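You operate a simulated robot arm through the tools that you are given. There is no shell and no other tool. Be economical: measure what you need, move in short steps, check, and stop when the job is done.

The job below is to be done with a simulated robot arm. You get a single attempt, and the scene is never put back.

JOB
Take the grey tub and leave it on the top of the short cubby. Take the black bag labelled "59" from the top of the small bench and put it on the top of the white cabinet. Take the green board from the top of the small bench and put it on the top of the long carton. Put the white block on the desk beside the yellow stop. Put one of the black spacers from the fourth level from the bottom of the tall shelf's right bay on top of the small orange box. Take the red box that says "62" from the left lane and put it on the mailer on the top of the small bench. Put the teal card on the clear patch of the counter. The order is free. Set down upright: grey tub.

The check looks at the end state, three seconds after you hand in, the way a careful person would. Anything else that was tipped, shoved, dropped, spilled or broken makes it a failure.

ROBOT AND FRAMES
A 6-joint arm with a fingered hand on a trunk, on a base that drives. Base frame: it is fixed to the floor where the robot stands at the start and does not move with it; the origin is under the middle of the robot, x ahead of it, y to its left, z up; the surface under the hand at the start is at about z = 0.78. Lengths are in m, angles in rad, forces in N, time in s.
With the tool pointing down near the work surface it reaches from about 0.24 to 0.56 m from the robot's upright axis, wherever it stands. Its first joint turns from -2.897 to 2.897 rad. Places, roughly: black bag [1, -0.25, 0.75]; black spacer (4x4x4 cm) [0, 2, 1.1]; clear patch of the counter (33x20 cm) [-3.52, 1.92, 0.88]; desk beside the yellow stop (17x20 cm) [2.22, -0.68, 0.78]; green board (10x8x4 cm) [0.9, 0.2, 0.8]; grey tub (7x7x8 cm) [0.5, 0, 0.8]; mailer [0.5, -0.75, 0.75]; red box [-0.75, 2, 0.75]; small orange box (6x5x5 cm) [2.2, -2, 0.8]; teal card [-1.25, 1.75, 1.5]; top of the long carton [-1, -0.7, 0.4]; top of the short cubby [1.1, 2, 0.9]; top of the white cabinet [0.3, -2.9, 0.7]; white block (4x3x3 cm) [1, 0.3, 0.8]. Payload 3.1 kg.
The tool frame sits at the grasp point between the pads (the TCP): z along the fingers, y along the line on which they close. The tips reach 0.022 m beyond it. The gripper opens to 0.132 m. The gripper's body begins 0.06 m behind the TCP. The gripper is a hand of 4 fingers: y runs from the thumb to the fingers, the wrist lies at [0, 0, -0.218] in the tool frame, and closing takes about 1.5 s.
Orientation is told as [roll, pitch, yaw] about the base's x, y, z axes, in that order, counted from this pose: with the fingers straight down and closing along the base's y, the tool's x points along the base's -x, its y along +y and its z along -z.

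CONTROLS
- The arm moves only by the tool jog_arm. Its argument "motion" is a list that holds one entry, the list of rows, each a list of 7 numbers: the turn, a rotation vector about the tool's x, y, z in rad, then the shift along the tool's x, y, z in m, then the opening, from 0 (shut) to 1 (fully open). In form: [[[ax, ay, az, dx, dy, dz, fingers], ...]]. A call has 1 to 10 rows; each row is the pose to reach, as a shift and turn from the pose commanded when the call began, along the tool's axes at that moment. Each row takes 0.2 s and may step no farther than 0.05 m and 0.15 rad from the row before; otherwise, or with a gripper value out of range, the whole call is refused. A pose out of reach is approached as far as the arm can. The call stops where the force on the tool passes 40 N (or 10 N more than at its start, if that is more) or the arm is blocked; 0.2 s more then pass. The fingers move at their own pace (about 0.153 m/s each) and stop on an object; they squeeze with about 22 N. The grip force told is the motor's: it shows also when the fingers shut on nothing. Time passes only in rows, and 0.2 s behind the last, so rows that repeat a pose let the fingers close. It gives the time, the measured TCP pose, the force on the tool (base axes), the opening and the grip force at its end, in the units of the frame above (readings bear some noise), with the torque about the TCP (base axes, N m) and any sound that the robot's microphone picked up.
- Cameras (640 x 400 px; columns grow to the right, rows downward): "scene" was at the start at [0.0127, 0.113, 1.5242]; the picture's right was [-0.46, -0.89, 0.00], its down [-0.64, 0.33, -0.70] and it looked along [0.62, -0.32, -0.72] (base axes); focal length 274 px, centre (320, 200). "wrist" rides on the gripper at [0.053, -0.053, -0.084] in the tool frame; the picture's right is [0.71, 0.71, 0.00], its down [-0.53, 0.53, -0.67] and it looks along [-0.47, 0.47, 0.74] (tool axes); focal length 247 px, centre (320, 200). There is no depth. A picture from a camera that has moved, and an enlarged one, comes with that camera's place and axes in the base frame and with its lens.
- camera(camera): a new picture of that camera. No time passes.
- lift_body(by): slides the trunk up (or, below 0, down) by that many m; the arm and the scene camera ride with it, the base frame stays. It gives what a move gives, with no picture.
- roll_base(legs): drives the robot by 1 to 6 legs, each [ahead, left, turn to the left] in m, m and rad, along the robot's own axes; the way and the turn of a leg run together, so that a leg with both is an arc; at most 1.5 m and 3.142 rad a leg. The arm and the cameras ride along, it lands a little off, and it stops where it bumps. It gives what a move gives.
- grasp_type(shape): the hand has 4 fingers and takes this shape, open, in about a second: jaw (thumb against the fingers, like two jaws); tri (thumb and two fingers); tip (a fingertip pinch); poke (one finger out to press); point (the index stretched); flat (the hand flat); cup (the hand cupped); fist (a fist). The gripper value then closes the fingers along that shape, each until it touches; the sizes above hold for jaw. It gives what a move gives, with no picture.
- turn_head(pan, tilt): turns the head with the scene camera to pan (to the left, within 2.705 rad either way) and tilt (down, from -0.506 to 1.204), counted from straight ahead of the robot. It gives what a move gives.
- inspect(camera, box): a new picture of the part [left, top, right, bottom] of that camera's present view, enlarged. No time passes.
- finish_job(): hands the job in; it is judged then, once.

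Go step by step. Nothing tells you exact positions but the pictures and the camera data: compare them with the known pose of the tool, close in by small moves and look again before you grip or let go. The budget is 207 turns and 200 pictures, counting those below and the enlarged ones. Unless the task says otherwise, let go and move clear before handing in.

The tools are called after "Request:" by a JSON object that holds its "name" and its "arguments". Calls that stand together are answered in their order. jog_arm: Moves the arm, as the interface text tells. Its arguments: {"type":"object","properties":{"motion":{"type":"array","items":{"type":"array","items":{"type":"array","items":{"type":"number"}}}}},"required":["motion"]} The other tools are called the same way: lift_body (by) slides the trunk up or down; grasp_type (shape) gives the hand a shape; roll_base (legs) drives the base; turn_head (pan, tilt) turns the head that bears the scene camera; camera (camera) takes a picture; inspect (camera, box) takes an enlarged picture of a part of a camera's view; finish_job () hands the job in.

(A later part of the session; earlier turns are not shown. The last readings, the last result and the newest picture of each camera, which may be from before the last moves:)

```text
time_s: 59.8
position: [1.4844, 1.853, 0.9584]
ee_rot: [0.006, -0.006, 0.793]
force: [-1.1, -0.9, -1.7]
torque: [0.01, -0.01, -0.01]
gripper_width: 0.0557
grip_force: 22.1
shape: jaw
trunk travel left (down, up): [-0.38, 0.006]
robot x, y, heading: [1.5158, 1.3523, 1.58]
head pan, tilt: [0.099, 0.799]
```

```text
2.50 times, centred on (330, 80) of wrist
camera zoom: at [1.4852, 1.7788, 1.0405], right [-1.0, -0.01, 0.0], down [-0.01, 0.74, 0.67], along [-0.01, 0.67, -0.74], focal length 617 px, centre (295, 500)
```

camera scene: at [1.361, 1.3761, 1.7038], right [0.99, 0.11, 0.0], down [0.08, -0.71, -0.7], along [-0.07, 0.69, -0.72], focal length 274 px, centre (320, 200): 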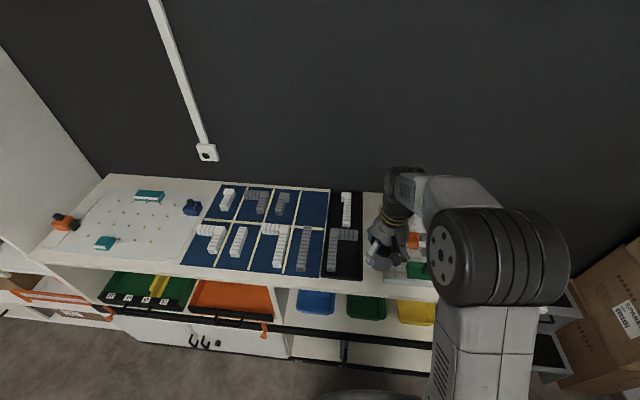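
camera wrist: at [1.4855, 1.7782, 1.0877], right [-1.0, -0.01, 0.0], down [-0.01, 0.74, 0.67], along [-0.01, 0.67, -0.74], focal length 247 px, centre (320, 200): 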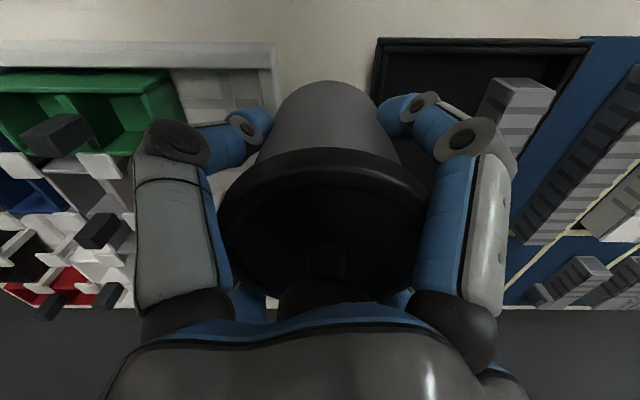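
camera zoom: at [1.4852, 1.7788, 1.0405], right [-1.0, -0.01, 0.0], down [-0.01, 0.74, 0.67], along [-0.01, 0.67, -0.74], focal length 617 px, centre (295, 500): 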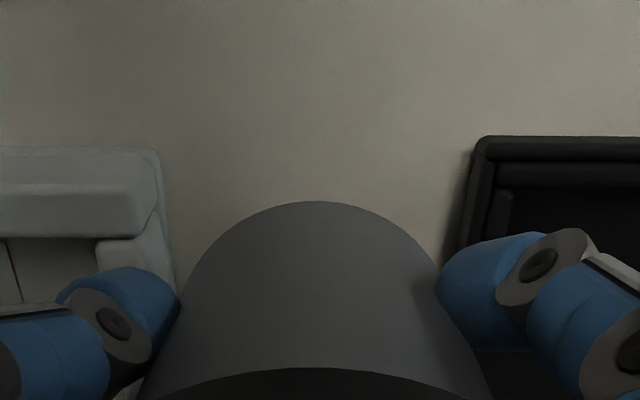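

Request:
{"name": "jog_arm", "arguments": {"motion": [[[0, 0, 0, 0, 0, 0.003, 0], [0, 0, 0, 0, 0, 0.006, 0], [0, 0, 0, 0, 0, 0.008, 0], [0, 0, 0, 0, 0, 0.01, 0]]]}}

Request:
{"name": "inspect", "arguments": {"camera": "wrist", "box": [220, 0, 440, 160]}}

```text
time_s: 60.8
position: [1.4843, 1.8534, 0.9471]
ee_rot: [0.004, -0.004, 0.793]
force: [-0.3, -0.1, -1.8]
torque: [-0.01, -0.01, 0.01]
gripper_width: 0.0559
grip_force: 22.5
shape: jaw
trunk travel left (down, up): [-0.38, 0.006]
robot x, y, heading: [1.5169, 1.3521, 1.576]
head pan, tilt: [0.099, 0.799]
```

```text
2.50 times, centred on (330, 80) of wrist
camera zoom: at [1.4853, 1.7795, 1.03], right [-1.0, -0.01, 0.0], down [-0.01, 0.74, 0.67], along [-0.01, 0.67, -0.74], focal length 617 px, centre (295, 500)
```

zoom: 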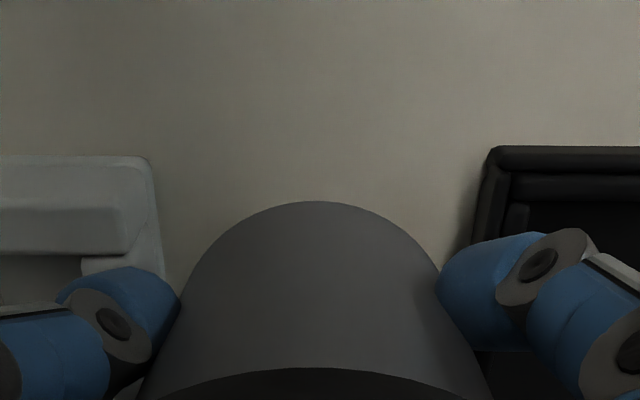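

Still not touching; continuing down in 2 mm steps.

Request:
{"name": "jog_arm", "arguments": {"motion": [[[0, 0, 0, 0, 0, 0.003, 0], [0, 0, 0, 0, 0, 0.005, 0], [0, 0, 0, 0, 0, 0.007, 0], [0, 0, 0, 0, 0, 0.009, 0]]]}}

Request:
{"name": "inspect", "arguments": {"camera": "wrist", "box": [220, 0, 440, 160]}}

```text
time_s: 61.8
position: [1.4851, 1.853, 0.9414]
ee_rot: [0.01, -0.008, 0.792]
force: [0.9, -0.9, 21.5]
torque: [-0.58, -0.72, -0.02]
gripper_width: 0.0571
grip_force: 22.3
shape: jaw
trunk travel left (down, up): [-0.38, 0.006]
robot x, y, heading: [1.5129, 1.3543, 1.576]
head pan, tilt: [0.099, 0.799]
```

```text
2.50 times, centred on (330, 80) of wrist
camera zoom: at [1.4849, 1.7782, 1.0239], right [-1.0, -0.01, 0.0], down [-0.01, 0.73, 0.68], along [-0.01, 0.68, -0.74], focal length 617 px, centre (295, 500)
```

zoom: 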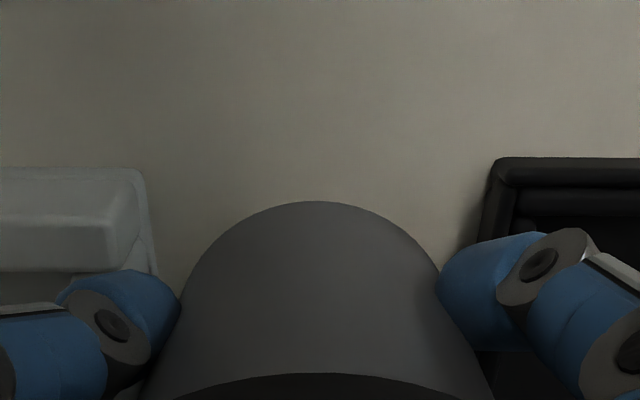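

Contact with the top. Easing off and opening partially, then rising.

Request:
{"name": "jog_arm", "arguments": {"motion": [[[0, 0, 0, 0, 0, -0.002, 0.3], [0, 0, 0, 0, 0, -0.003, 0.5], [0, 0, 0, 0, 0, -0.004, 0.6], [0, 0, 0, 0, 0, -0.006, 0.65], [0, 0, 0, 0, 0, -0.01, 0.7]]]}}

Request:
{"name": "camera", "arguments": {"camera": "wrist"}}

```text
time_s: 63.0
position: [1.4857, 1.8526, 0.9488]
ee_rot: [0.007, -0.005, 0.793]
force: [0.2, -0.3, 0.6]
torque: [0.01, -0.02, -0.04]
gripper_width: 0.0924
grip_force: 0.1
shape: jaw
trunk travel left (down, up): [-0.38, 0.006]
robot x, y, heading: [1.5171, 1.3527, 1.579]
head pan, tilt: [0.099, 0.799]
```

```text
156 pictures are left
camera wrist: at [1.4859, 1.7786, 1.0317], right [-1.0, -0.01, 0.0], down [-0.01, 0.74, 0.67], along [0.0, 0.67, -0.74], focal length 247 px, centre (320, 200)
```

wrist: 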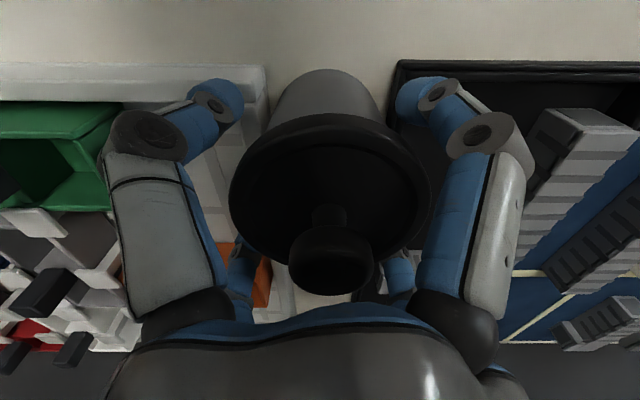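

Free of the tub. Rising clear.

Request:
{"name": "jog_arm", "arguments": {"motion": [[[0, 0, 0, 0, 0, -0.02, 0.72], [0, 0, 0, 0, 0, -0.04, 0.75], [0, 0, 0, 0, 0, -0.07, 0.8], [0, 0, 0, 0, 0, -0.11, 1], [0, 0, 0, 0, 0, -0.16, 1], [0, 0, 0, 0, 0, -0.2, 1]]]}}

Request:
{"name": "camera", "arguments": {"camera": "wrist"}}

```text
time_s: 64.4
position: [1.485, 1.8502, 1.1476]
ee_rot: [0.003, -0.006, 0.792]
force: [-0.2, 1.0, 0.5]
torque: [-0.02, -0.02, 0.0]
gripper_width: 0.1318
grip_force: 0.1
shape: jaw
trunk travel left (down, up): [-0.38, 0.006]
robot x, y, heading: [1.5153, 1.3509, 1.578]
head pan, tilt: [0.099, 0.799]
```

```text
155 pictures are left
camera wrist: at [1.4853, 1.7755, 1.2305], right [-1.0, -0.01, 0.0], down [-0.01, 0.74, 0.67], along [-0.01, 0.67, -0.74], focal length 247 px, centre (320, 200)
```

wrist: 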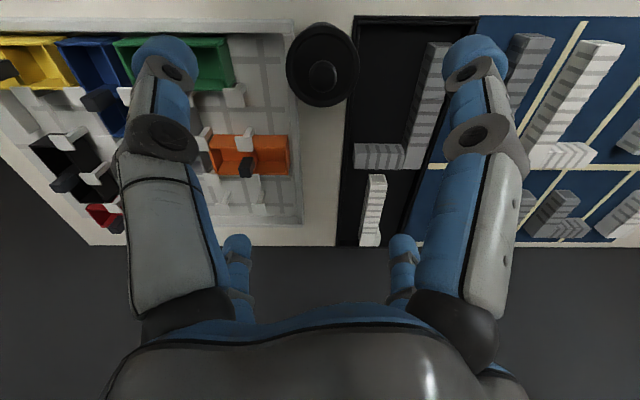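

The tub stands upright in the gap. Next I go into the aisle behind the bench, facing it, for the white block.

Request:
{"name": "jog_arm", "arguments": {"motion": [[[0, 0, -0.14, 0.02, -0.02, 0, 1], [0, 0, -0.28, 0.04, -0.03, 0, 1], [0, 0, -0.42, 0.06, -0.04, 0, 1], [0, 0, -0.56, 0.06, -0.05, 0, 1], [0, 0, -0.7, 0.06, -0.05, 0, 1], [0, 0, -0.785, 0.06, -0.05, 0, 1]]]}}

Request:
{"name": "roll_base", "arguments": {"legs": [[-0.3, 0, 0], [0, 0, 1.57], [0, 0.75, 0]]}}

Request:
{"name": "turn_head", "arguments": {"pan": 0.1, "tilt": 0.85}}

Request:
{"name": "camera", "arguments": {"camera": "scene"}}

Request:
{"name": "camera", "arguments": {"camera": "wrist"}}

```text
time_s: 65.8
position: [1.4789, 1.7734, 1.1491]
ee_rot: [0.0, -0.009, 1.582]
force: [0.7, 0.8, -1.2]
torque: [0.0, -0.01, 0.03]
gripper_width: 0.1319
grip_force: 0.0
shape: jaw
trunk travel left (down, up): [-0.38, 0.006]
robot x, y, heading: [1.5188, 1.3539, 1.58]
head pan, tilt: [0.099, 0.799]
```

```text
time_s: 75.5
position: [1.1355, 0.2274, 1.148]
ee_rot: [0.0, -0.008, -3.086]
force: [0.1, -1.0, 0.2]
torque: [-0.02, -0.01, 0.0]
gripper_width: 0.1319
grip_force: 0.0
shape: jaw
trunk travel left (down, up): [-0.38, 0.006]
robot x, y, heading: [1.5521, 0.2828, -3.087]
head pan, tilt: [0.099, 0.799]
```

```text
time_s: 76.1
position: [1.1353, 0.2262, 1.1473]
ee_rot: [0.0, -0.007, -3.086]
force: [-0.2, -0.4, 0.7]
torque: [-0.01, 0.03, -0.04]
gripper_width: 0.1321
grip_force: 0.1
shape: jaw
trunk travel left (down, up): [-0.38, 0.006]
robot x, y, heading: [1.5511, 0.2805, -3.088]
head pan, tilt: [0.099, 0.85]
```

```text
154 pictures are left
camera scene: at [1.5444, 0.1298, 1.6998], right [-0.15, 0.99, 0.0], down [0.74, 0.12, -0.66], along [-0.65, -0.1, -0.75], focal length 274 px, centre (320, 200)
```

scene: 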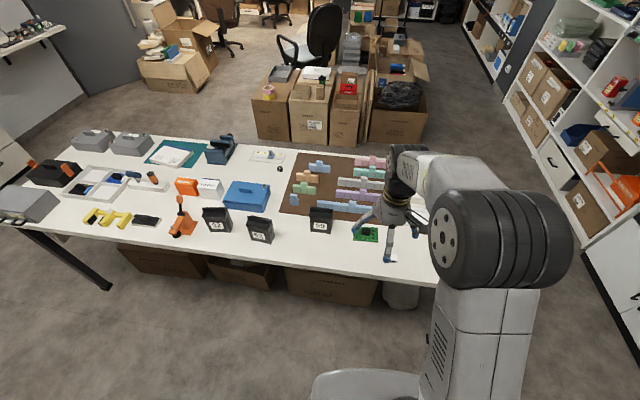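

```text
153 pictures are left
camera wrist: at [1.1854, 0.283, 1.2307], right [0.75, -0.67, -0.01], down [-0.49, -0.55, 0.67], along [-0.45, -0.5, -0.74], focal length 247 px, centre (320, 200)
```

wrist: 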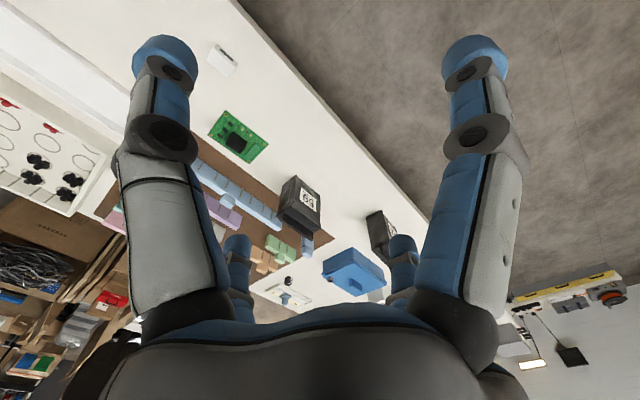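

Request:
{"name": "inspect", "arguments": {"camera": "scene", "box": [190, 190, 350, 260]}}

Request:
{"name": "inspect", "arguments": {"camera": "wrist", "box": [170, 20, 330, 180]}}

Request:
{"name": "inspect", "arguments": {"camera": "scene", "box": [240, 50, 440, 150]}}

```text
4.00 times, centred on (270, 225) of scene
camera zoom: at [1.5444, 0.1298, 1.6998], right [-0.15, 0.99, 0.0], down [0.74, 0.12, -0.66], along [-0.65, -0.1, -0.75], focal length 1097 px, centre (520, 100)
```

zoom: 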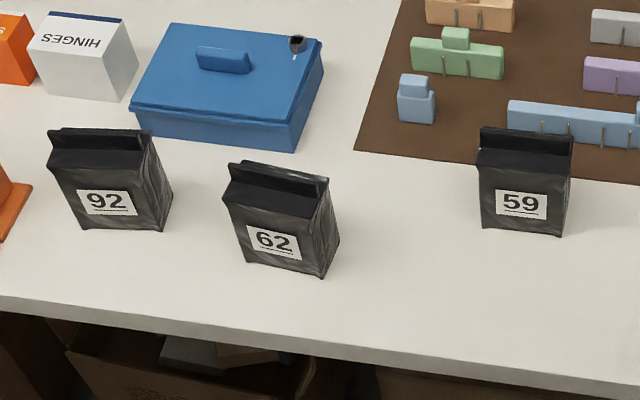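

```text
2.50 times, centred on (250, 100) of wrist
camera zoom: at [1.1854, 0.283, 1.2307], right [0.75, -0.67, -0.01], down [-0.49, -0.55, 0.67], along [-0.45, -0.5, -0.74], focal length 617 px, centre (495, 450)
```

zoom: 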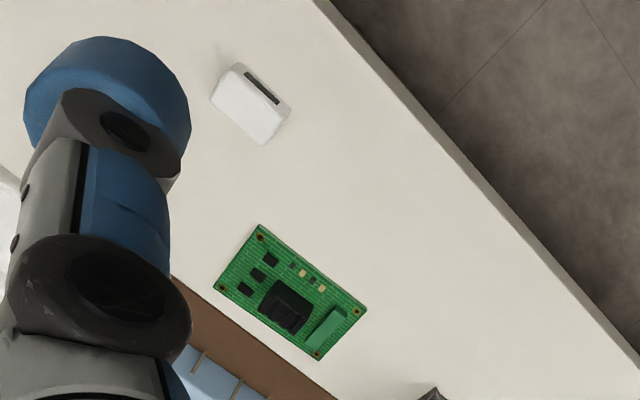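

```text
3.20 times, centred on (340, 100) of scene
camera zoom: at [1.5444, 0.1298, 1.6998], right [-0.15, 0.99, 0.0], down [0.74, 0.12, -0.66], along [-0.65, -0.1, -0.75], focal length 877 px, centre (256, 520)
```

zoom: 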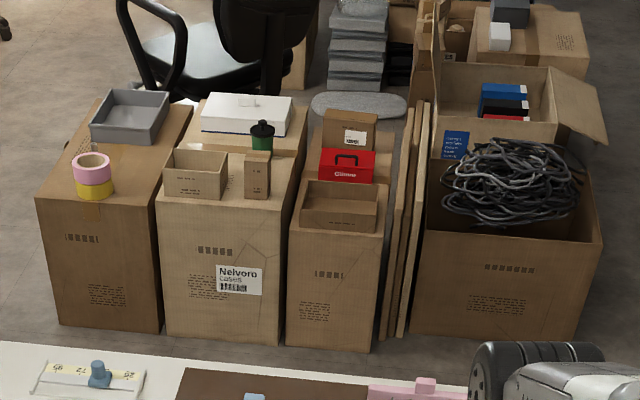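

Bag "59" is the one nearest the mat's blue bar. First the white block at about (1.00, 0.313): lower the trunk and move over it.

Request:
{"name": "lift_body", "arguments": {"by": -0.18}}

Request:
{"name": "jog_arm", "arguments": {"motion": [[[0, 0, -0.02, -0.03, -0.023, 0.02, 1], [0, 0, -0.04, -0.06, -0.046, 0.04, 1], [0, 0, -0.055, -0.095, -0.07, 0.06, 1], [0, 0, -0.055, -0.127, -0.094, 0.08, 1]]]}}

Request:
{"name": "camera", "arguments": {"camera": "wrist"}}

```text
time_s: 78.1
position: [1.1357, 0.2249, 0.9679]
ee_rot: [0.0, -0.008, -3.086]
force: [-0.8, 0.6, -0.2]
torque: [-0.02, 0.0, 0.01]
gripper_width: 0.132
grip_force: 0.0
shape: jaw
trunk travel left (down, up): [-0.2, 0.186]
robot x, y, heading: [1.5532, 0.2828, -3.08]
head pan, tilt: [0.099, 0.85]
```

```text
time_s: 79.1
position: [0.9991, 0.3134, 0.8866]
ee_rot: [0.0, -0.007, -3.03]
force: [-0.1, 0.7, 0.2]
torque: [-0.04, -0.03, -0.02]
gripper_width: 0.1318
grip_force: 0.1
shape: jaw
trunk travel left (down, up): [-0.2, 0.186]
robot x, y, heading: [1.5538, 0.2824, -3.086]
head pan, tilt: [0.099, 0.85]
```

```text
149 pictures are left
camera wrist: at [1.046, 0.3727, 0.969], right [0.78, -0.62, 0.0], down [-0.46, -0.58, 0.67], along [-0.42, -0.52, -0.74], focal length 247 px, centre (320, 200)
```

wrist: 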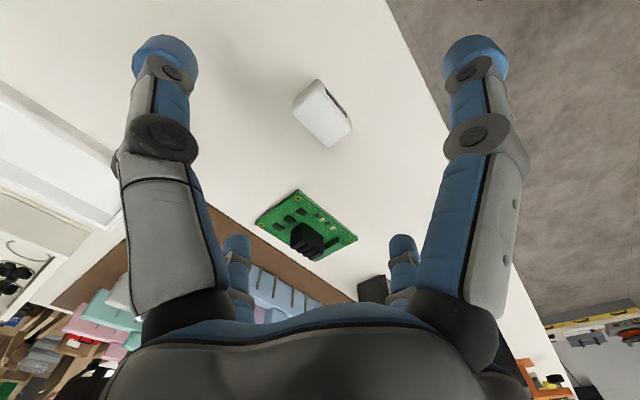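

The block is nearly centred; I rotate to align, descend and close.

Request:
{"name": "jog_arm", "arguments": {"motion": [[[0, 0, 0.08, 0.003, -0.003, 0.03, 1], [0, 0, 0.15, 0.003, -0.003, 0.06, 1], [0, 0, 0.16, 0.003, -0.003, 0.078, 1], [0, 0, 0.16, 0.003, -0.003, 0.083, 1]]]}}

Request:
{"name": "camera", "arguments": {"camera": "wrist"}}

```text
time_s: 80.1
position: [1.003, 0.3172, 0.8069]
ee_rot: [0.002, -0.009, 3.091]
force: [0.6, -0.1, 0.6]
torque: [-0.03, -0.01, 0.03]
gripper_width: 0.132
grip_force: 0.1
shape: jaw
trunk travel left (down, up): [-0.2, 0.186]
robot x, y, heading: [1.5497, 0.2817, -3.085]
head pan, tilt: [0.099, 0.85]
```

```text
148 pictures are left
camera wrist: at [1.0593, 0.3685, 0.8884], right [0.67, -0.74, -0.01], down [-0.55, -0.5, 0.67], along [-0.5, -0.45, -0.74], focal length 247 px, centre (320, 200)
```

wrist: 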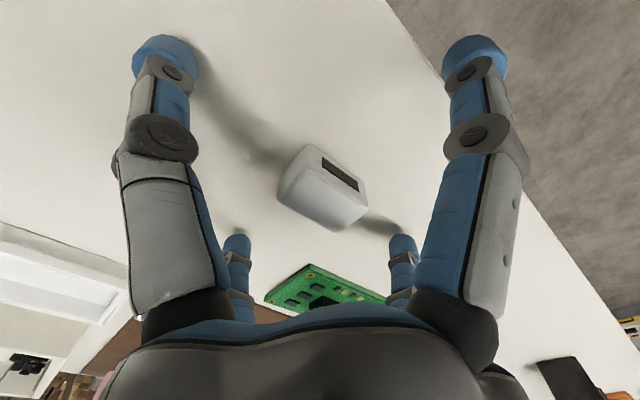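

Request:
{"name": "jog_arm", "arguments": {"motion": [[[0, 0, 0, 0, 0, 0.004, 1], [0, 0, 0, 0, 0, 0.004, 0.6], [0, 0, 0, 0, 0, 0.004, 0.3], [0, 0, 0, 0, 0, 0.004, 0.1], [0, 0, 0, 0, 0, 0.004, 0], [0, 0, 0, 0, 0, 0.004, 0], [0, 0, 0, 0, 0, 0.004, 0], [0, 0, 0, 0, 0, 0.004, 0]]]}}

Request:
{"name": "camera", "arguments": {"camera": "wrist"}}

```text
time_s: 81.9
position: [1.0031, 0.3176, 0.8037]
ee_rot: [0.001, -0.016, 3.094]
force: [-4.0, 1.0, 30.4]
torque: [0.03, 0.3, -0.03]
gripper_width: 0.0061
grip_force: 22.1
shape: jaw
trunk travel left (down, up): [-0.2, 0.186]
robot x, y, heading: [1.5546, 0.2824, -3.086]
head pan, tilt: [0.099, 0.85]
```

```text
147 pictures are left
camera wrist: at [1.0604, 0.3685, 0.8874], right [0.67, -0.74, -0.01], down [-0.54, -0.5, 0.68], along [-0.51, -0.45, -0.74], focal length 247 px, centre (320, 200)
```

wrist: 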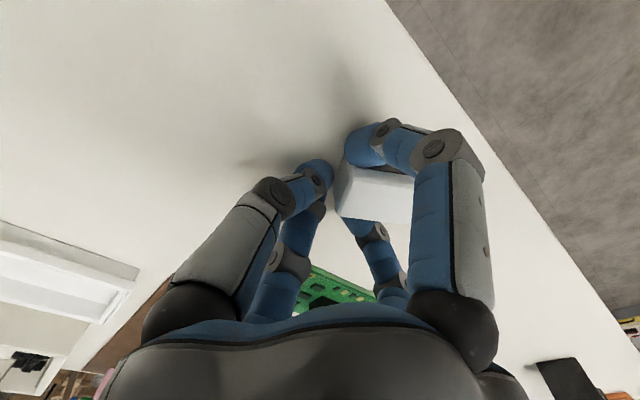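

The block slipped to one side of the grip. Opening, rising slightly, and checking.

Request:
{"name": "jog_arm", "arguments": {"motion": [[[0, 0, 0, 0, 0, -0.003, 0.5], [0, 0, 0, 0, 0, -0.005, 1], [0, 0, 0, 0, 0, -0.01, 1], [0, 0, 0, 0, 0, -0.03, 1], [0, 0, 0, 0, 0, -0.07, 1]]]}}

Request:
{"name": "grasp_type", "arguments": {"shape": "tip"}}

Request:
{"name": "camera", "arguments": {"camera": "wrist"}}

Request:
{"name": "inspect", "arguments": {"camera": "scene", "box": [340, 170, 450, 280]}}

```text
time_s: 83.1
position: [1.0053, 0.3176, 0.8731]
ee_rot: [0.003, -0.008, 3.092]
force: [0.5, 0.5, -1.8]
torque: [0.01, 0.04, -0.04]
gripper_width: 0.1319
grip_force: 0.2
shape: jaw
trunk travel left (down, up): [-0.2, 0.186]
robot x, y, heading: [1.5548, 0.2842, -3.09]
head pan, tilt: [0.099, 0.85]
```

```text
time_s: 84.0
position: [1.0058, 0.3168, 0.874]
ee_rot: [0.001, -0.01, 3.091]
force: [1.3, 0.4, 0.1]
torque: [-0.01, 0.0, -0.01]
gripper_width: 0.1321
grip_force: 0.1
shape: tip
trunk travel left (down, up): [-0.2, 0.186]
robot x, y, heading: [1.5528, 0.2853, -3.084]
head pan, tilt: [0.099, 0.85]
```

```text
146 pictures are left
camera wrist: at [1.0608, 0.3685, 0.955], right [0.67, -0.74, 0.0], down [-0.55, -0.5, 0.67], along [-0.5, -0.45, -0.74], focal length 247 px, centre (320, 200)
```

wrist: 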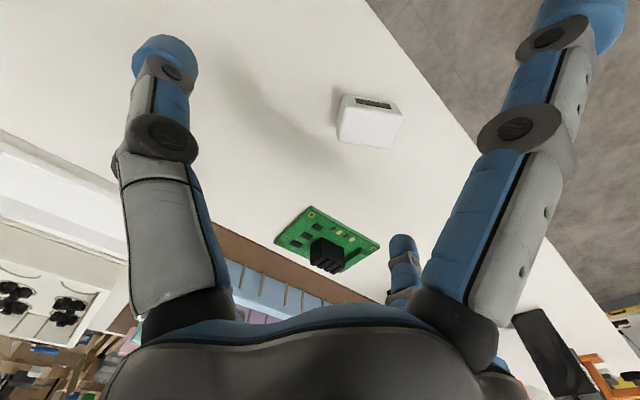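

```text
3.64 times, centred on (395, 225) of scene
camera zoom: at [1.5443, 0.1301, 1.52], right [-0.15, 0.99, 0.0], down [0.74, 0.12, -0.66], along [-0.65, -0.1, -0.75], focal length 997 px, centre (47, 109)
```

zoom: 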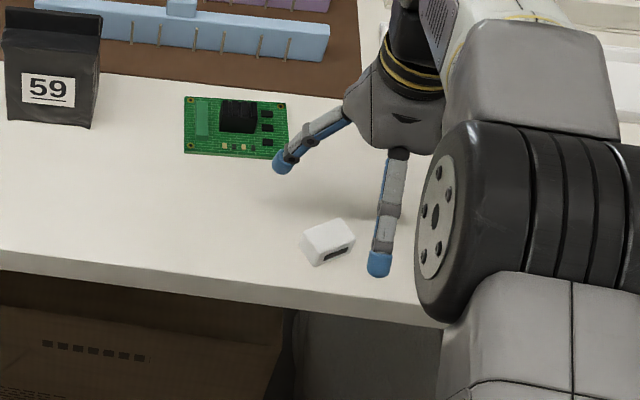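

Tip shape gives a two-finger pinch (thumb against one finger). Zooming to get the block's pose.

Request:
{"name": "inspect", "arguments": {"camera": "wrist", "box": [310, 70, 430, 170]}}

```text
4.00 times, centred on (370, 120) of wrist
camera zoom: at [1.0608, 0.3685, 0.955], right [0.67, -0.74, 0.0], down [-0.55, -0.5, 0.67], along [-0.5, -0.45, -0.74], focal length 988 px, centre (120, 520)
```

zoom: 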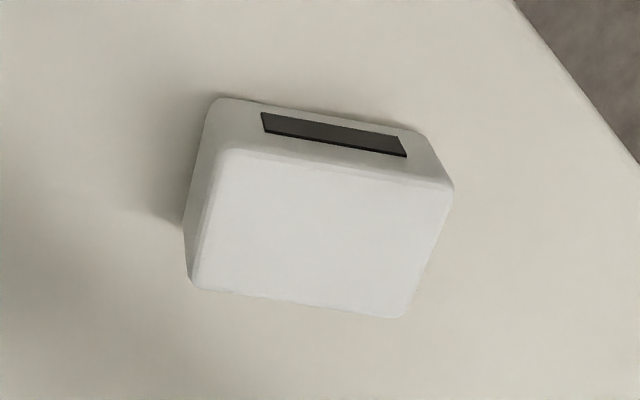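

Block is at about (1.028, 0.297), long axis about −56°. I rotate the hand to pinch along the long axis, and approach.

Request:
{"name": "jog_arm", "arguments": {"motion": [[[0, 0, -0.13, 0.012, 0.01, 0, 1], [0, 0, -0.26, 0.0235, 0.0189, 0.01, 1], [0, 0, -0.39, 0.0235, 0.0189, 0.02, 1], [0, 0, -0.52, 0.0235, 0.0189, 0.03, 1], [0, 0, -0.636, 0.0235, 0.0189, 0.044, 1]]]}}

Request:
{"name": "camera", "arguments": {"camera": "wrist"}}

Request:
{"name": "inspect", "arguments": {"camera": "scene", "box": [340, 170, 450, 280]}}

```text
time_s: 85.2
position: [1.0269, 0.2958, 0.8288]
ee_rot: [-0.004, -0.005, -2.554]
force: [-0.6, -0.6, -0.6]
torque: [-0.02, 0.0, 0.01]
gripper_width: 0.132
grip_force: 0.0
shape: tip
trunk travel left (down, up): [-0.2, 0.186]
robot x, y, heading: [1.5537, 0.2853, -3.083]
head pan, tilt: [0.099, 0.85]
```

```text
143 pictures are left
camera wrist: at [1.0419, 0.3705, 0.9119], right [0.98, -0.2, -0.01], down [-0.14, -0.73, 0.67], along [-0.14, -0.66, -0.74], focal length 247 px, centre (320, 200)
```

wrist: 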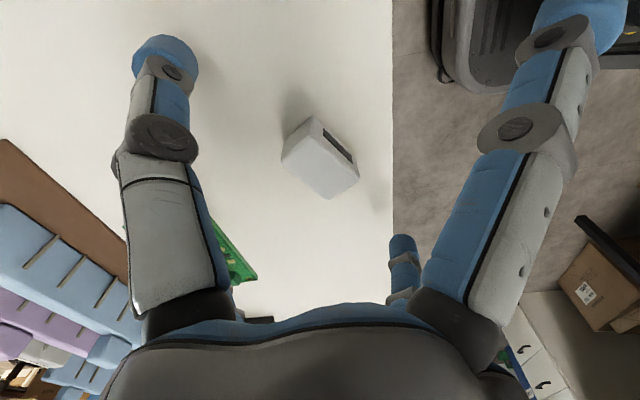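

```text
3.64 times, centred on (395, 225) of scene
camera zoom: at [1.5441, 0.1301, 1.52], right [-0.15, 0.99, 0.0], down [0.74, 0.12, -0.66], along [-0.65, -0.1, -0.75], focal length 997 px, centre (47, 109)
```

zoom: 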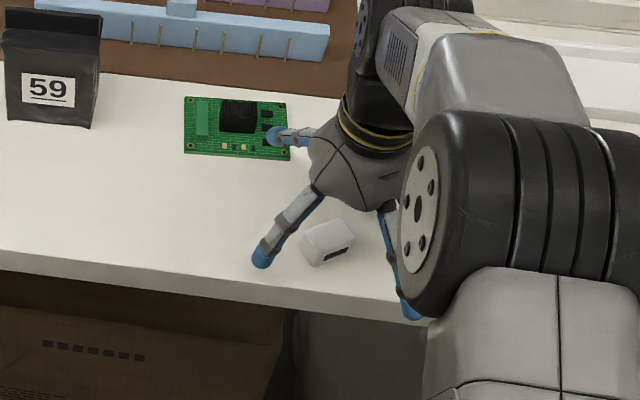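

The spread finger would come close to the green board, so I'll pinch across the short axis instead (rotate ~+1.55).

Request:
{"name": "jog_arm", "arguments": {"motion": [[[0, 0, 0.14, 0, 0, -0.03, 1], [0, 0, 0.28, 0, 0, -0.04, 1], [0, 0, 0.42, 0, 0, -0.04, 1], [0, 0, 0.56, 0, 0, -0.04, 1], [0, 0, 0.7, 0, 0, -0.04, 1], [0, 0, 0.84, 0, 0, -0.04, 1], [0, 0, 0.98, 0, 0, -0.04, 1], [0, 0, 1.12, 0, 0, -0.04, 1], [0, 0, 1.26, 0, 0, -0.04, 1], [0, 0, 1.4, 0, 0, -0.04, 1]]]}}

Request:
{"name": "jog_arm", "arguments": {"motion": [[[0, 0, 0.14, 0, 0, 0.02, 1], [0, 0, 0.146, 0, 0, 0.04, 1]]]}}

Request:
{"name": "camera", "arguments": {"camera": "wrist"}}

Request:
{"name": "inspect", "arguments": {"camera": "scene", "box": [340, 170, 450, 280]}}

```text
time_s: 87.4
position: [1.0275, 0.296, 0.8683]
ee_rot: [0.004, -0.005, 2.325]
force: [0.1, 0.3, -0.2]
torque: [0.01, -0.01, 0.0]
gripper_width: 0.1318
grip_force: 0.0
shape: tip
trunk travel left (down, up): [-0.2, 0.186]
robot x, y, heading: [1.552, 0.2842, -3.082]
head pan, tilt: [0.099, 0.85]
```

```text
time_s: 88.0
position: [1.0267, 0.2962, 0.8257]
ee_rot: [0.009, -0.004, 2.183]
force: [-0.1, 0.2, -0.8]
torque: [0.02, -0.03, 0.05]
gripper_width: 0.1318
grip_force: 0.1
shape: tip
trunk travel left (down, up): [-0.2, 0.186]
robot x, y, heading: [1.5553, 0.2845, -3.079]
head pan, tilt: [0.099, 0.85]
```

```text
141 pictures are left
camera wrist: at [1.1012, 0.284, 0.9094], right [-0.17, -0.98, 0.0], down [-0.73, 0.13, 0.67], along [-0.66, 0.12, -0.74], focal length 247 px, centre (320, 200)
```

wrist: 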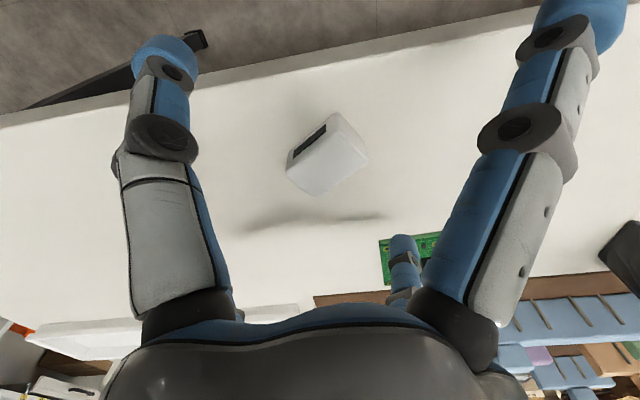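

```text
3.64 times, centred on (395, 225) of scene
camera zoom: at [1.5442, 0.1301, 1.52], right [-0.15, 0.99, 0.0], down [0.74, 0.12, -0.66], along [-0.65, -0.1, -0.75], focal length 997 px, centre (47, 109)
```

zoom: 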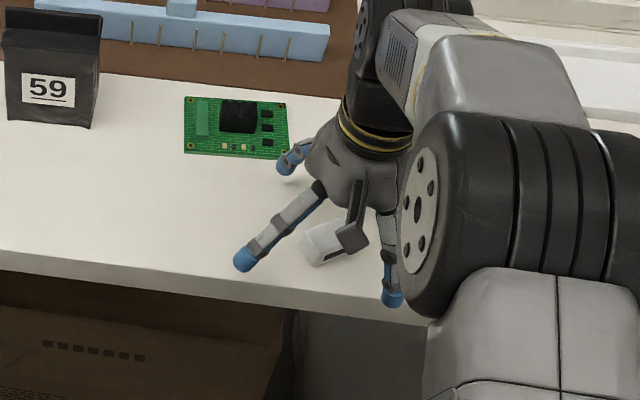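

Request:
{"name": "inspect", "arguments": {"camera": "wrist", "box": [260, 90, 400, 210]}}

```text
3.33 times, centred on (330, 150) of wrist
camera zoom: at [1.1012, 0.284, 0.9094], right [-0.17, -0.98, 0.0], down [-0.73, 0.13, 0.67], along [-0.66, 0.12, -0.74], focal length 823 px, centre (287, 367)
```

zoom: 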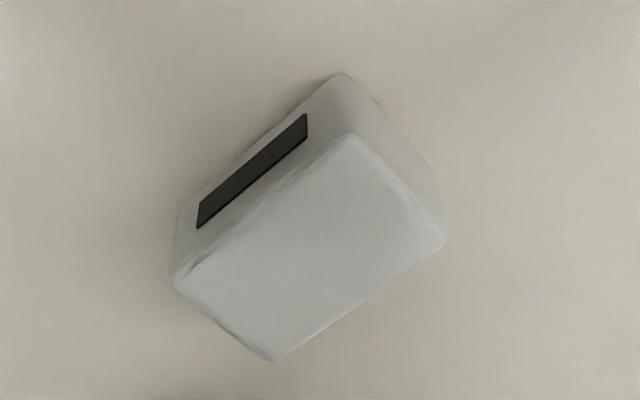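

Request:
{"name": "jog_arm", "arguments": {"motion": [[[0, 0, 0, 0.006, -0.003, 0.01, 1], [0, 0, 0, 0.006, -0.003, 0.018, 1], [0, 0, 0, 0.006, -0.003, 0.018, 0.7], [0, 0, 0, 0.006, -0.003, 0.018, 0.4]]]}}

Request:
{"name": "camera", "arguments": {"camera": "wrist"}}

```text
time_s: 89.0
position: [1.0331, 0.2942, 0.8094]
ee_rot: [0.007, -0.005, 2.182]
force: [-0.7, 0.1, -0.8]
torque: [-0.01, -0.02, 0.0]
gripper_width: 0.0529
grip_force: 0.1
shape: tip
trunk travel left (down, up): [-0.2, 0.186]
robot x, y, heading: [1.5542, 0.2841, -3.081]
head pan, tilt: [0.099, 0.85]
```

```text
138 pictures are left
camera wrist: at [1.1068, 0.281, 0.8921], right [-0.17, -0.98, 0.0], down [-0.73, 0.13, 0.67], along [-0.66, 0.12, -0.74], focal length 247 px, centre (320, 200)
```

wrist: 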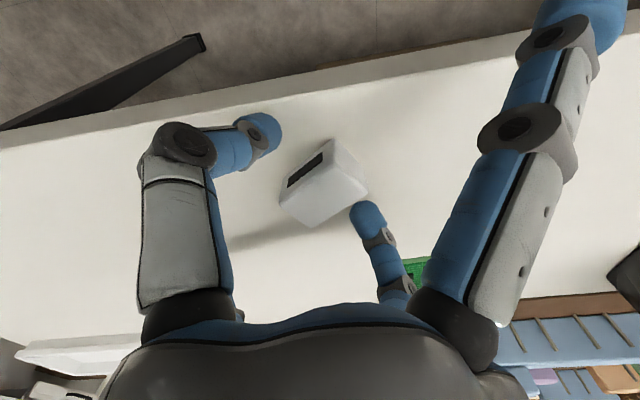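

Request:
{"name": "jog_arm", "arguments": {"motion": [[[0, 0, 0, 0, 0, 0, 0.3], [0, 0, 0, 0, 0, 0, 0.2], [0, 0, 0, 0, 0, 0, 0.1], [0, 0, 0, 0, 0, 0, 0], [0, 0, 0, 0, 0, 0, 0], [0, 0, 0, 0, 0, 0, 0]]]}}

Request:
{"name": "camera", "arguments": {"camera": "wrist"}}

```text
time_s: 90.4
position: [1.0324, 0.2921, 0.8095]
ee_rot: [0.007, -0.004, 2.182]
force: [0.2, 0.2, 0.8]
torque: [0.0, -0.02, 0.01]
gripper_width: 0.0183
grip_force: 22.6
shape: tip
trunk travel left (down, up): [-0.2, 0.186]
robot x, y, heading: [1.5518, 0.2847, -3.083]
head pan, tilt: [0.099, 0.85]
```

```text
137 pictures are left
camera wrist: at [1.1069, 0.281, 0.8923], right [-0.17, -0.98, 0.0], down [-0.73, 0.13, 0.67], along [-0.66, 0.12, -0.74], focal length 247 px, centre (320, 200)
```

wrist: 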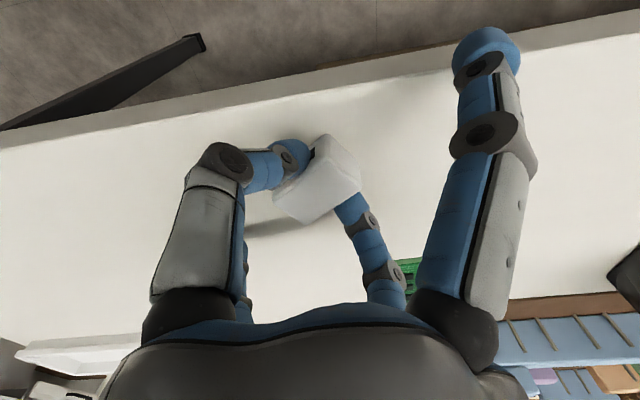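

Gripped. Lift and verify.

Request:
{"name": "jog_arm", "arguments": {"motion": [[[0, 0, 0, 0, 0, -0.02, 0], [0, 0, 0, 0, 0, -0.05, 0], [0, 0, 0, 0, 0, -0.1, 0], [0, 0, 0, 0, 0, -0.15, 0], [0, 0, 0, 0, 0, -0.2, 0], [0, 0, 0, 0, 0, -0.25, 0]]]}}

Request:
{"name": "camera", "arguments": {"camera": "wrist"}}

Request:
{"name": "turn_head", "arguments": {"pan": 2.4, "tilt": 0.5}}

Request:
{"name": "camera", "arguments": {"camera": "scene"}}

```text
time_s: 91.8
position: [1.0339, 0.2929, 1.0622]
ee_rot: [0.007, -0.003, 2.182]
force: [0.8, -0.6, 0.2]
torque: [0.0, 0.0, 0.02]
gripper_width: 0.0181
grip_force: 22.0
shape: tip
trunk travel left (down, up): [-0.2, 0.186]
robot x, y, heading: [1.5568, 0.2832, -3.086]
head pan, tilt: [0.099, 0.85]
```

```text
136 pictures are left
camera wrist: at [1.1082, 0.2798, 1.145], right [-0.17, -0.98, 0.0], down [-0.73, 0.13, 0.67], along [-0.66, 0.12, -0.74], focal length 247 px, centre (320, 200)
```

wrist: 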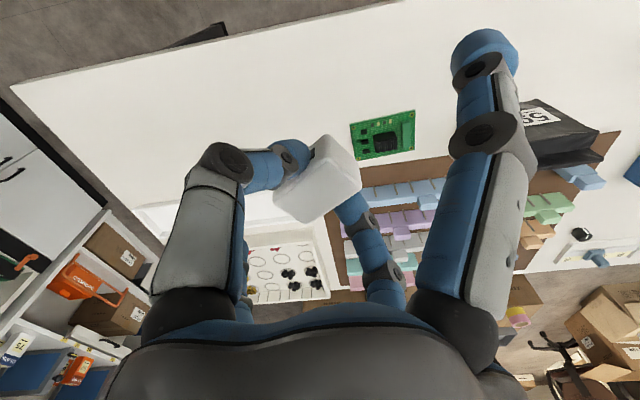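

```text
time_s: 94.0
position: [1.0342, 0.2924, 1.0614]
ee_rot: [0.006, -0.003, 2.181]
force: [-1.3, 0.2, 0.6]
torque: [0.0, 0.03, -0.02]
gripper_width: 0.0181
grip_force: 21.9
shape: tip
trunk travel left (down, up): [-0.2, 0.186]
robot x, y, heading: [1.5527, 0.285, -3.086]
head pan, tilt: [2.4, 0.499]
```

```text
135 pictures are left
camera scene: at [1.6919, 0.0845, 1.55], right [-0.63, -0.77, 0.0], down [-0.37, 0.3, -0.88], along [0.68, -0.56, -0.48], focal length 274 px, centre (320, 200)
```

scene: 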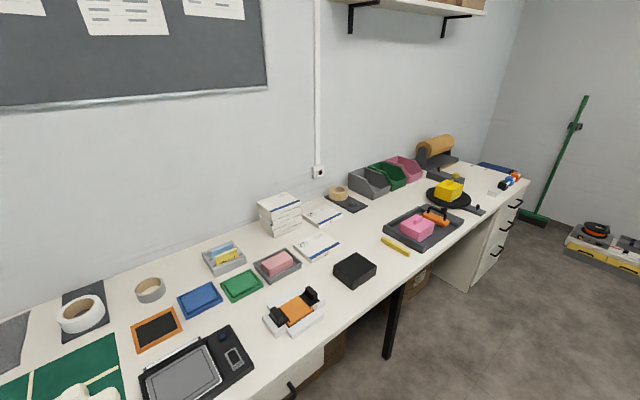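

The yellow stop is at about (2.23, −0.78); the clear area is beside it at (2.22, −0.68). I drive along the aisle and turn to face the desk.

Request:
{"name": "roll_base", "arguments": {"legs": [[0, 0.94, 0], [0, 0, 3.086], [0.13, 0, 0]]}}

Request:
{"name": "turn_head", "arguments": {"pan": 0.1, "tilt": 0.85}}

Request:
{"name": "camera", "arguments": {"camera": "scene"}}

Request:
{"name": "camera", "arguments": {"camera": "wrist"}}

```text
time_s: 107.0
position: [2.268, -0.6694, 1.0607]
ee_rot: [0.006, -0.004, -0.979]
force: [0.2, -0.6, -0.4]
torque: [0.04, 0.0, -0.03]
gripper_width: 0.0181
grip_force: 21.4
shape: tip
trunk travel left (down, up): [-0.2, 0.186]
robot x, y, heading: [1.7458, -0.6489, 0.036]
head pan, tilt: [2.4, 0.499]
```

```text
time_s: 109.1
position: [2.2648, -0.6692, 1.0622]
ee_rot: [0.007, -0.004, -0.98]
force: [-0.6, -0.7, 0.2]
torque: [-0.02, -0.01, 0.04]
gripper_width: 0.0181
grip_force: 22.0
shape: tip
trunk travel left (down, up): [-0.2, 0.186]
robot x, y, heading: [1.7495, -0.6542, 0.033]
head pan, tilt: [0.099, 0.85]
```

```text
134 pictures are left
camera scene: at [1.7601, -0.4919, 1.52], right [0.14, -0.99, 0.0], down [-0.74, -0.1, -0.66], along [0.65, 0.09, -0.75], focal length 274 px, centre (320, 200)
```

scene: 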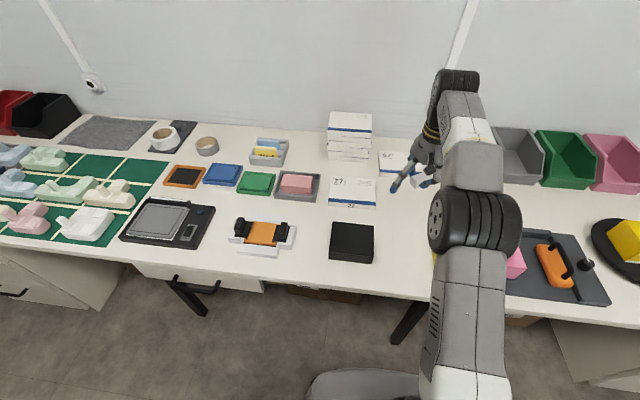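

```text
133 pictures are left
camera wrist: at [2.1906, -0.6538, 1.1445], right [0.19, 0.98, 0.0], down [0.72, -0.14, 0.67], along [0.66, -0.13, -0.74], focal length 247 px, centre (320, 200)
```

wrist: 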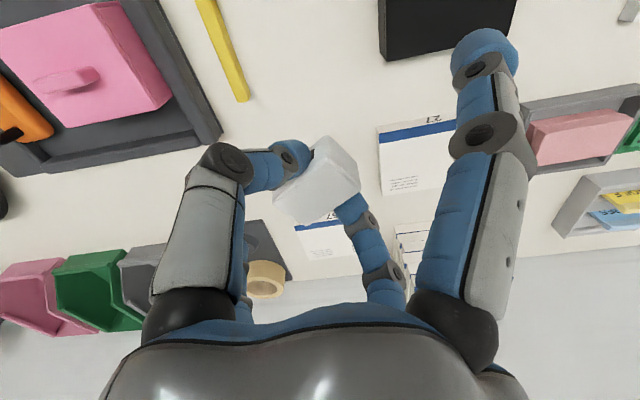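

I rotate the hand so its spread fingers lie along x, and lower over the clear patch at (2.225, −0.68).

Request:
{"name": "jog_arm", "arguments": {"motion": [[[0, 0, -0.14, 0.004, -0.013, 0, 0], [0, 0, -0.28, 0.008, -0.026, 0, 0], [0, 0, -0.42, 0.0132, -0.0393, 0, 0], [0, 0, -0.56, 0.0132, -0.0393, 0.03, 0], [0, 0, -0.7, 0.0132, -0.0393, 0.07, 0], [0, 0, -0.84, 0.0132, -0.0393, 0.11, 0], [0, 0, -0.98, 0.0132, -0.0393, 0.15, 0], [0, 0, -0.98, 0.0132, -0.0393, 0.19, 0], [0, 0, -0.98, 0.0132, -0.0393, 0.21, 0]]]}}

Request:
{"name": "camera", "arguments": {"camera": "wrist"}}

```text
time_s: 111.1
position: [2.2264, -0.681, 0.8526]
ee_rot: [-0.001, -0.009, 0.0]
force: [-0.2, 0.1, -0.8]
torque: [0.03, 0.0, 0.01]
gripper_width: 0.0182
grip_force: 21.9
shape: tip
trunk travel left (down, up): [-0.2, 0.186]
robot x, y, heading: [1.7469, -0.6492, 0.038]
head pan, tilt: [0.099, 0.85]
```

```text
132 pictures are left
camera wrist: at [2.1729, -0.7335, 0.9349], right [-0.71, 0.71, -0.01], down [0.52, 0.53, 0.67], along [0.48, 0.47, -0.74], focal length 247 px, centre (320, 200)
```

wrist: 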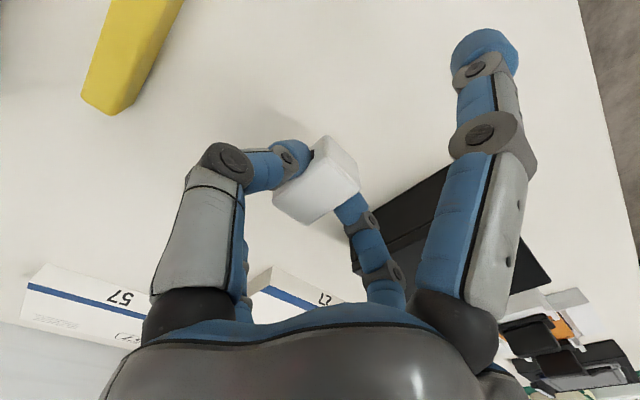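

Request:
{"name": "jog_arm", "arguments": {"motion": [[[0, 0, 0, 0, 0, 0.02, 0], [0, 0, 0, 0, 0, 0.032, 0], [0, 0, 0, 0, 0, 0.037, 0], [0, 0, 0, 0, 0, 0.04, 0], [0, 0, 0, 0, 0, 0.042, 0]]]}}

Request:
{"name": "camera", "arguments": {"camera": "wrist"}}

```text
time_s: 112.3
position: [2.2281, -0.68, 0.81]
ee_rot: [-0.002, -0.008, 0.0]
force: [0.3, -0.6, -0.7]
torque: [-0.01, 0.0, -0.01]
gripper_width: 0.0179
grip_force: 22.5
shape: tip
trunk travel left (down, up): [-0.2, 0.186]
robot x, y, heading: [1.746, -0.6516, 0.034]
head pan, tilt: [0.099, 0.85]
```

```text
131 pictures are left
camera wrist: at [2.1731, -0.7325, 0.8923], right [-0.71, 0.71, -0.01], down [0.52, 0.53, 0.67], along [0.48, 0.47, -0.74], focal length 247 px, centre (320, 200)
```

wrist: 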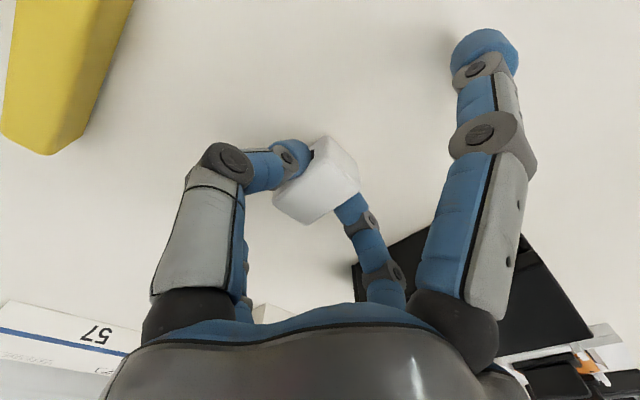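

Request:
{"name": "jog_arm", "arguments": {"motion": [[[0, 0, 0, 0, 0, 0.002, 0], [0, 0, 0, 0, 0, 0.004, 0], [0, 0, 0, 0, 0, 0.006, 0]]]}}

Request:
{"name": "jog_arm", "arguments": {"motion": [[[0, 0, 0, 0, 0, 0.001, 0], [0, 0, 0, 0, 0, 0.003, 0]]]}}

```text
time_s: 113.1
position: [2.2282, -0.6797, 0.807]
ee_rot: [0.001, -0.014, 0.0]
force: [0.4, -1.0, 22.5]
torque: [0.01, 0.01, 0.01]
gripper_width: 0.0201
grip_force: 21.6
shape: tip
trunk travel left (down, up): [-0.2, 0.186]
robot x, y, heading: [1.7467, -0.652, 0.033]
head pan, tilt: [0.099, 0.85]
```

```text
time_s: 113.7
position: [2.2277, -0.6805, 0.8036]
ee_rot: [0.0, -0.017, -0.001]
force: [1.3, -0.6, 37.4]
torque: [0.08, 0.01, -0.02]
gripper_width: 0.0233
grip_force: 21.7
shape: tip
trunk travel left (down, up): [-0.2, 0.186]
robot x, y, heading: [1.7488, -0.6487, 0.034]
head pan, tilt: [0.099, 0.85]
```

Contact made. Ease up slightly and open partway.

Request:
{"name": "jog_arm", "arguments": {"motion": [[[0, 0, 0, 0, 0, -0.003, 0.05], [0, 0, 0, 0, 0, -0.003, 0.2], [0, 0, 0, 0, 0, -0.004, 0.35], [0, 0, 0, 0, 0, -0.006, 0.5], [0, 0, 0, 0, 0, -0.01, 0.5]]]}}

Request:
{"name": "camera", "arguments": {"camera": "wrist"}}

```text
time_s: 114.9
position: [2.2278, -0.6806, 0.8118]
ee_rot: [0.0, -0.005, -0.001]
force: [0.1, -0.6, -0.3]
torque: [0.0, -0.02, 0.01]
gripper_width: 0.0652
grip_force: 0.1
shape: tip
trunk travel left (down, up): [-0.2, 0.186]
robot x, y, heading: [1.7469, -0.6495, 0.037]
head pan, tilt: [0.099, 0.85]
```

```text
130 pictures are left
camera wrist: at [2.1738, -0.7331, 0.8937], right [-0.71, 0.71, 0.0], down [0.52, 0.53, 0.67], along [0.48, 0.47, -0.74], focal length 247 px, centre (320, 200)
```

wrist: 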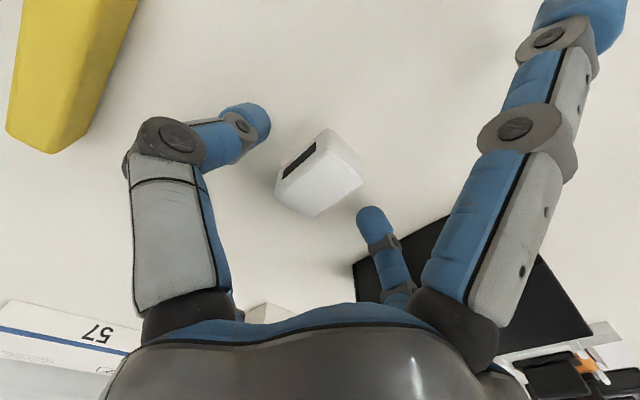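

The block is down beside the stop. I rise, back off, turn round, and go to the green board.

Request:
{"name": "jog_arm", "arguments": {"motion": [[[0, 0, 0, 0, 0, -0.04, 0.5], [0, 0, 0, 0, 0, -0.09, 0.5], [0, 0, 0, 0, 0, -0.14, 0.5], [0, 0, 0, 0, 0, -0.19, 0.8], [0, 0, 0, 0.03, 0, -0.23, 1], [0, 0, 0, 0.07, 0, -0.25, 1]]]}}

Request:
{"name": "camera", "arguments": {"camera": "wrist"}}

Request:
{"name": "roll_base", "arguments": {"legs": [[-0.2, 0, 0], [0, 0, 3.11], [0, -0.88, 0], [0.1, 0, 0]]}}

Request:
{"name": "camera", "arguments": {"camera": "wrist"}}

Request:
{"name": "camera", "arguments": {"camera": "scene"}}

```text
time_s: 116.3
position: [2.1555, -0.682, 1.0633]
ee_rot: [-0.001, -0.009, -0.001]
force: [-0.2, 0.2, -0.8]
torque: [-0.02, -0.02, 0.02]
gripper_width: 0.1319
grip_force: 0.1
shape: tip
trunk travel left (down, up): [-0.2, 0.186]
robot x, y, heading: [1.7486, -0.6502, 0.039]
head pan, tilt: [0.099, 0.85]
```

```text
129 pictures are left
camera wrist: at [2.1011, -0.7341, 1.145], right [-0.71, 0.71, -0.01], down [0.52, 0.53, 0.67], along [0.48, 0.47, -0.74], focal length 247 px, centre (320, 200)
```

wrist: 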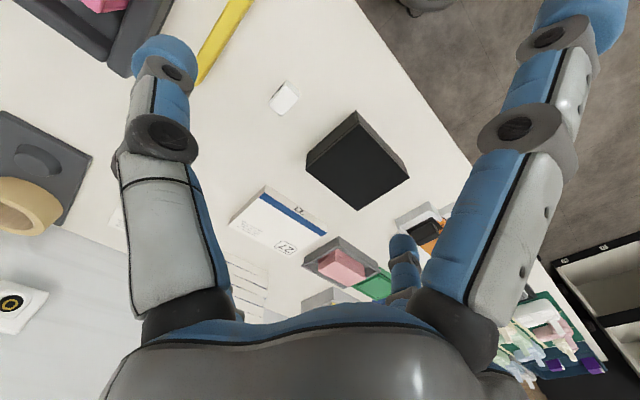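

```text
time_s: 130.0
position: [1.1452, 0.3311, 1.061]
ee_rot: [0.0, -0.007, 2.986]
force: [0.6, 0.1, -0.2]
torque: [-0.01, -0.01, 0.02]
gripper_width: 0.1323
grip_force: 0.0
shape: tip
trunk travel left (down, up): [-0.2, 0.186]
robot x, y, heading: [1.546, 0.2381, 3.022]
head pan, tilt: [0.099, 0.85]
```

```text
128 pictures are left
camera wrist: at [1.2068, 0.3768, 1.1439], right [0.59, -0.81, 0.0], down [-0.6, -0.44, 0.67], along [-0.55, -0.39, -0.74], focal length 247 px, centre (320, 200)
```

wrist: 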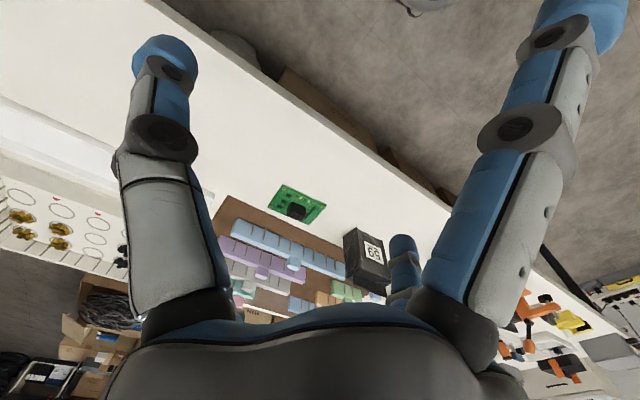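

```text
127 pictures are left
camera scene: at [1.5098, 0.0875, 1.52], right [0.02, 1.0, 0.0], down [0.75, -0.02, -0.66], along [-0.66, 0.01, -0.75], focal length 274 px, centre (320, 200)
```

scene: 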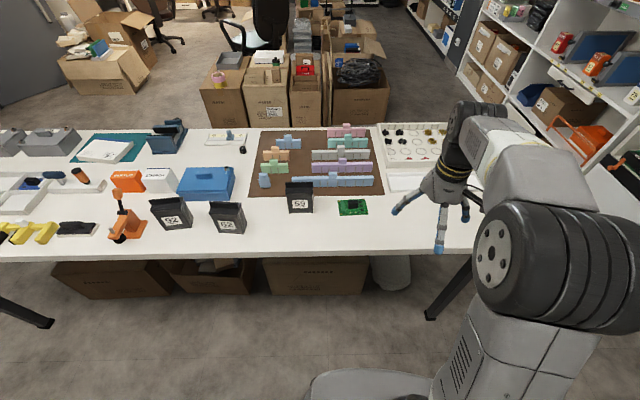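

Request:
{"name": "inspect", "arguments": {"camera": "scene", "box": [270, 165, 390, 235]}}

Request:
{"name": "inspect", "arguments": {"camera": "wrist", "box": [250, 170, 350, 240]}}

```text
5.33 times, centred on (330, 200) of scene
camera zoom: at [1.5098, 0.0875, 1.52], right [0.02, 1.0, 0.0], down [0.75, -0.02, -0.66], along [-0.66, 0.01, -0.75], focal length 1462 px, centre (267, 200)
```

zoom: 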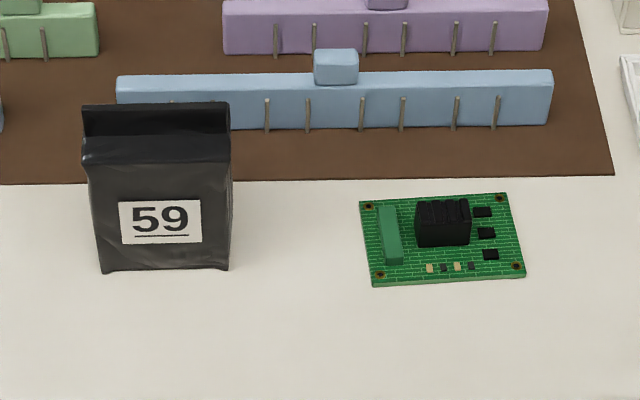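

```text
5.71 times, centred on (300, 205) of wrist
camera zoom: at [1.2068, 0.3768, 1.1439], right [0.59, -0.81, 0.0], down [-0.6, -0.44, 0.67], along [-0.55, -0.39, -0.74], focal length 1411 px, centre (434, 171)
```

zoom: 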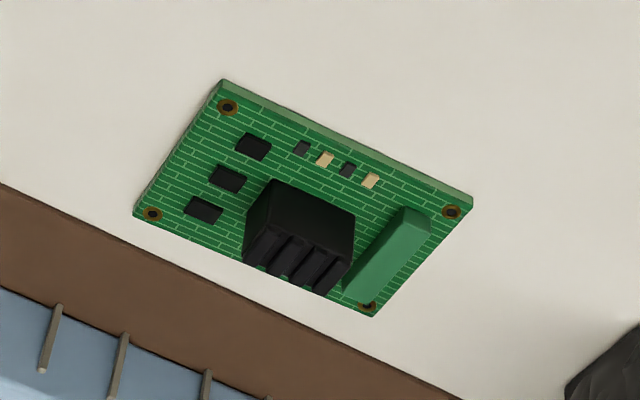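

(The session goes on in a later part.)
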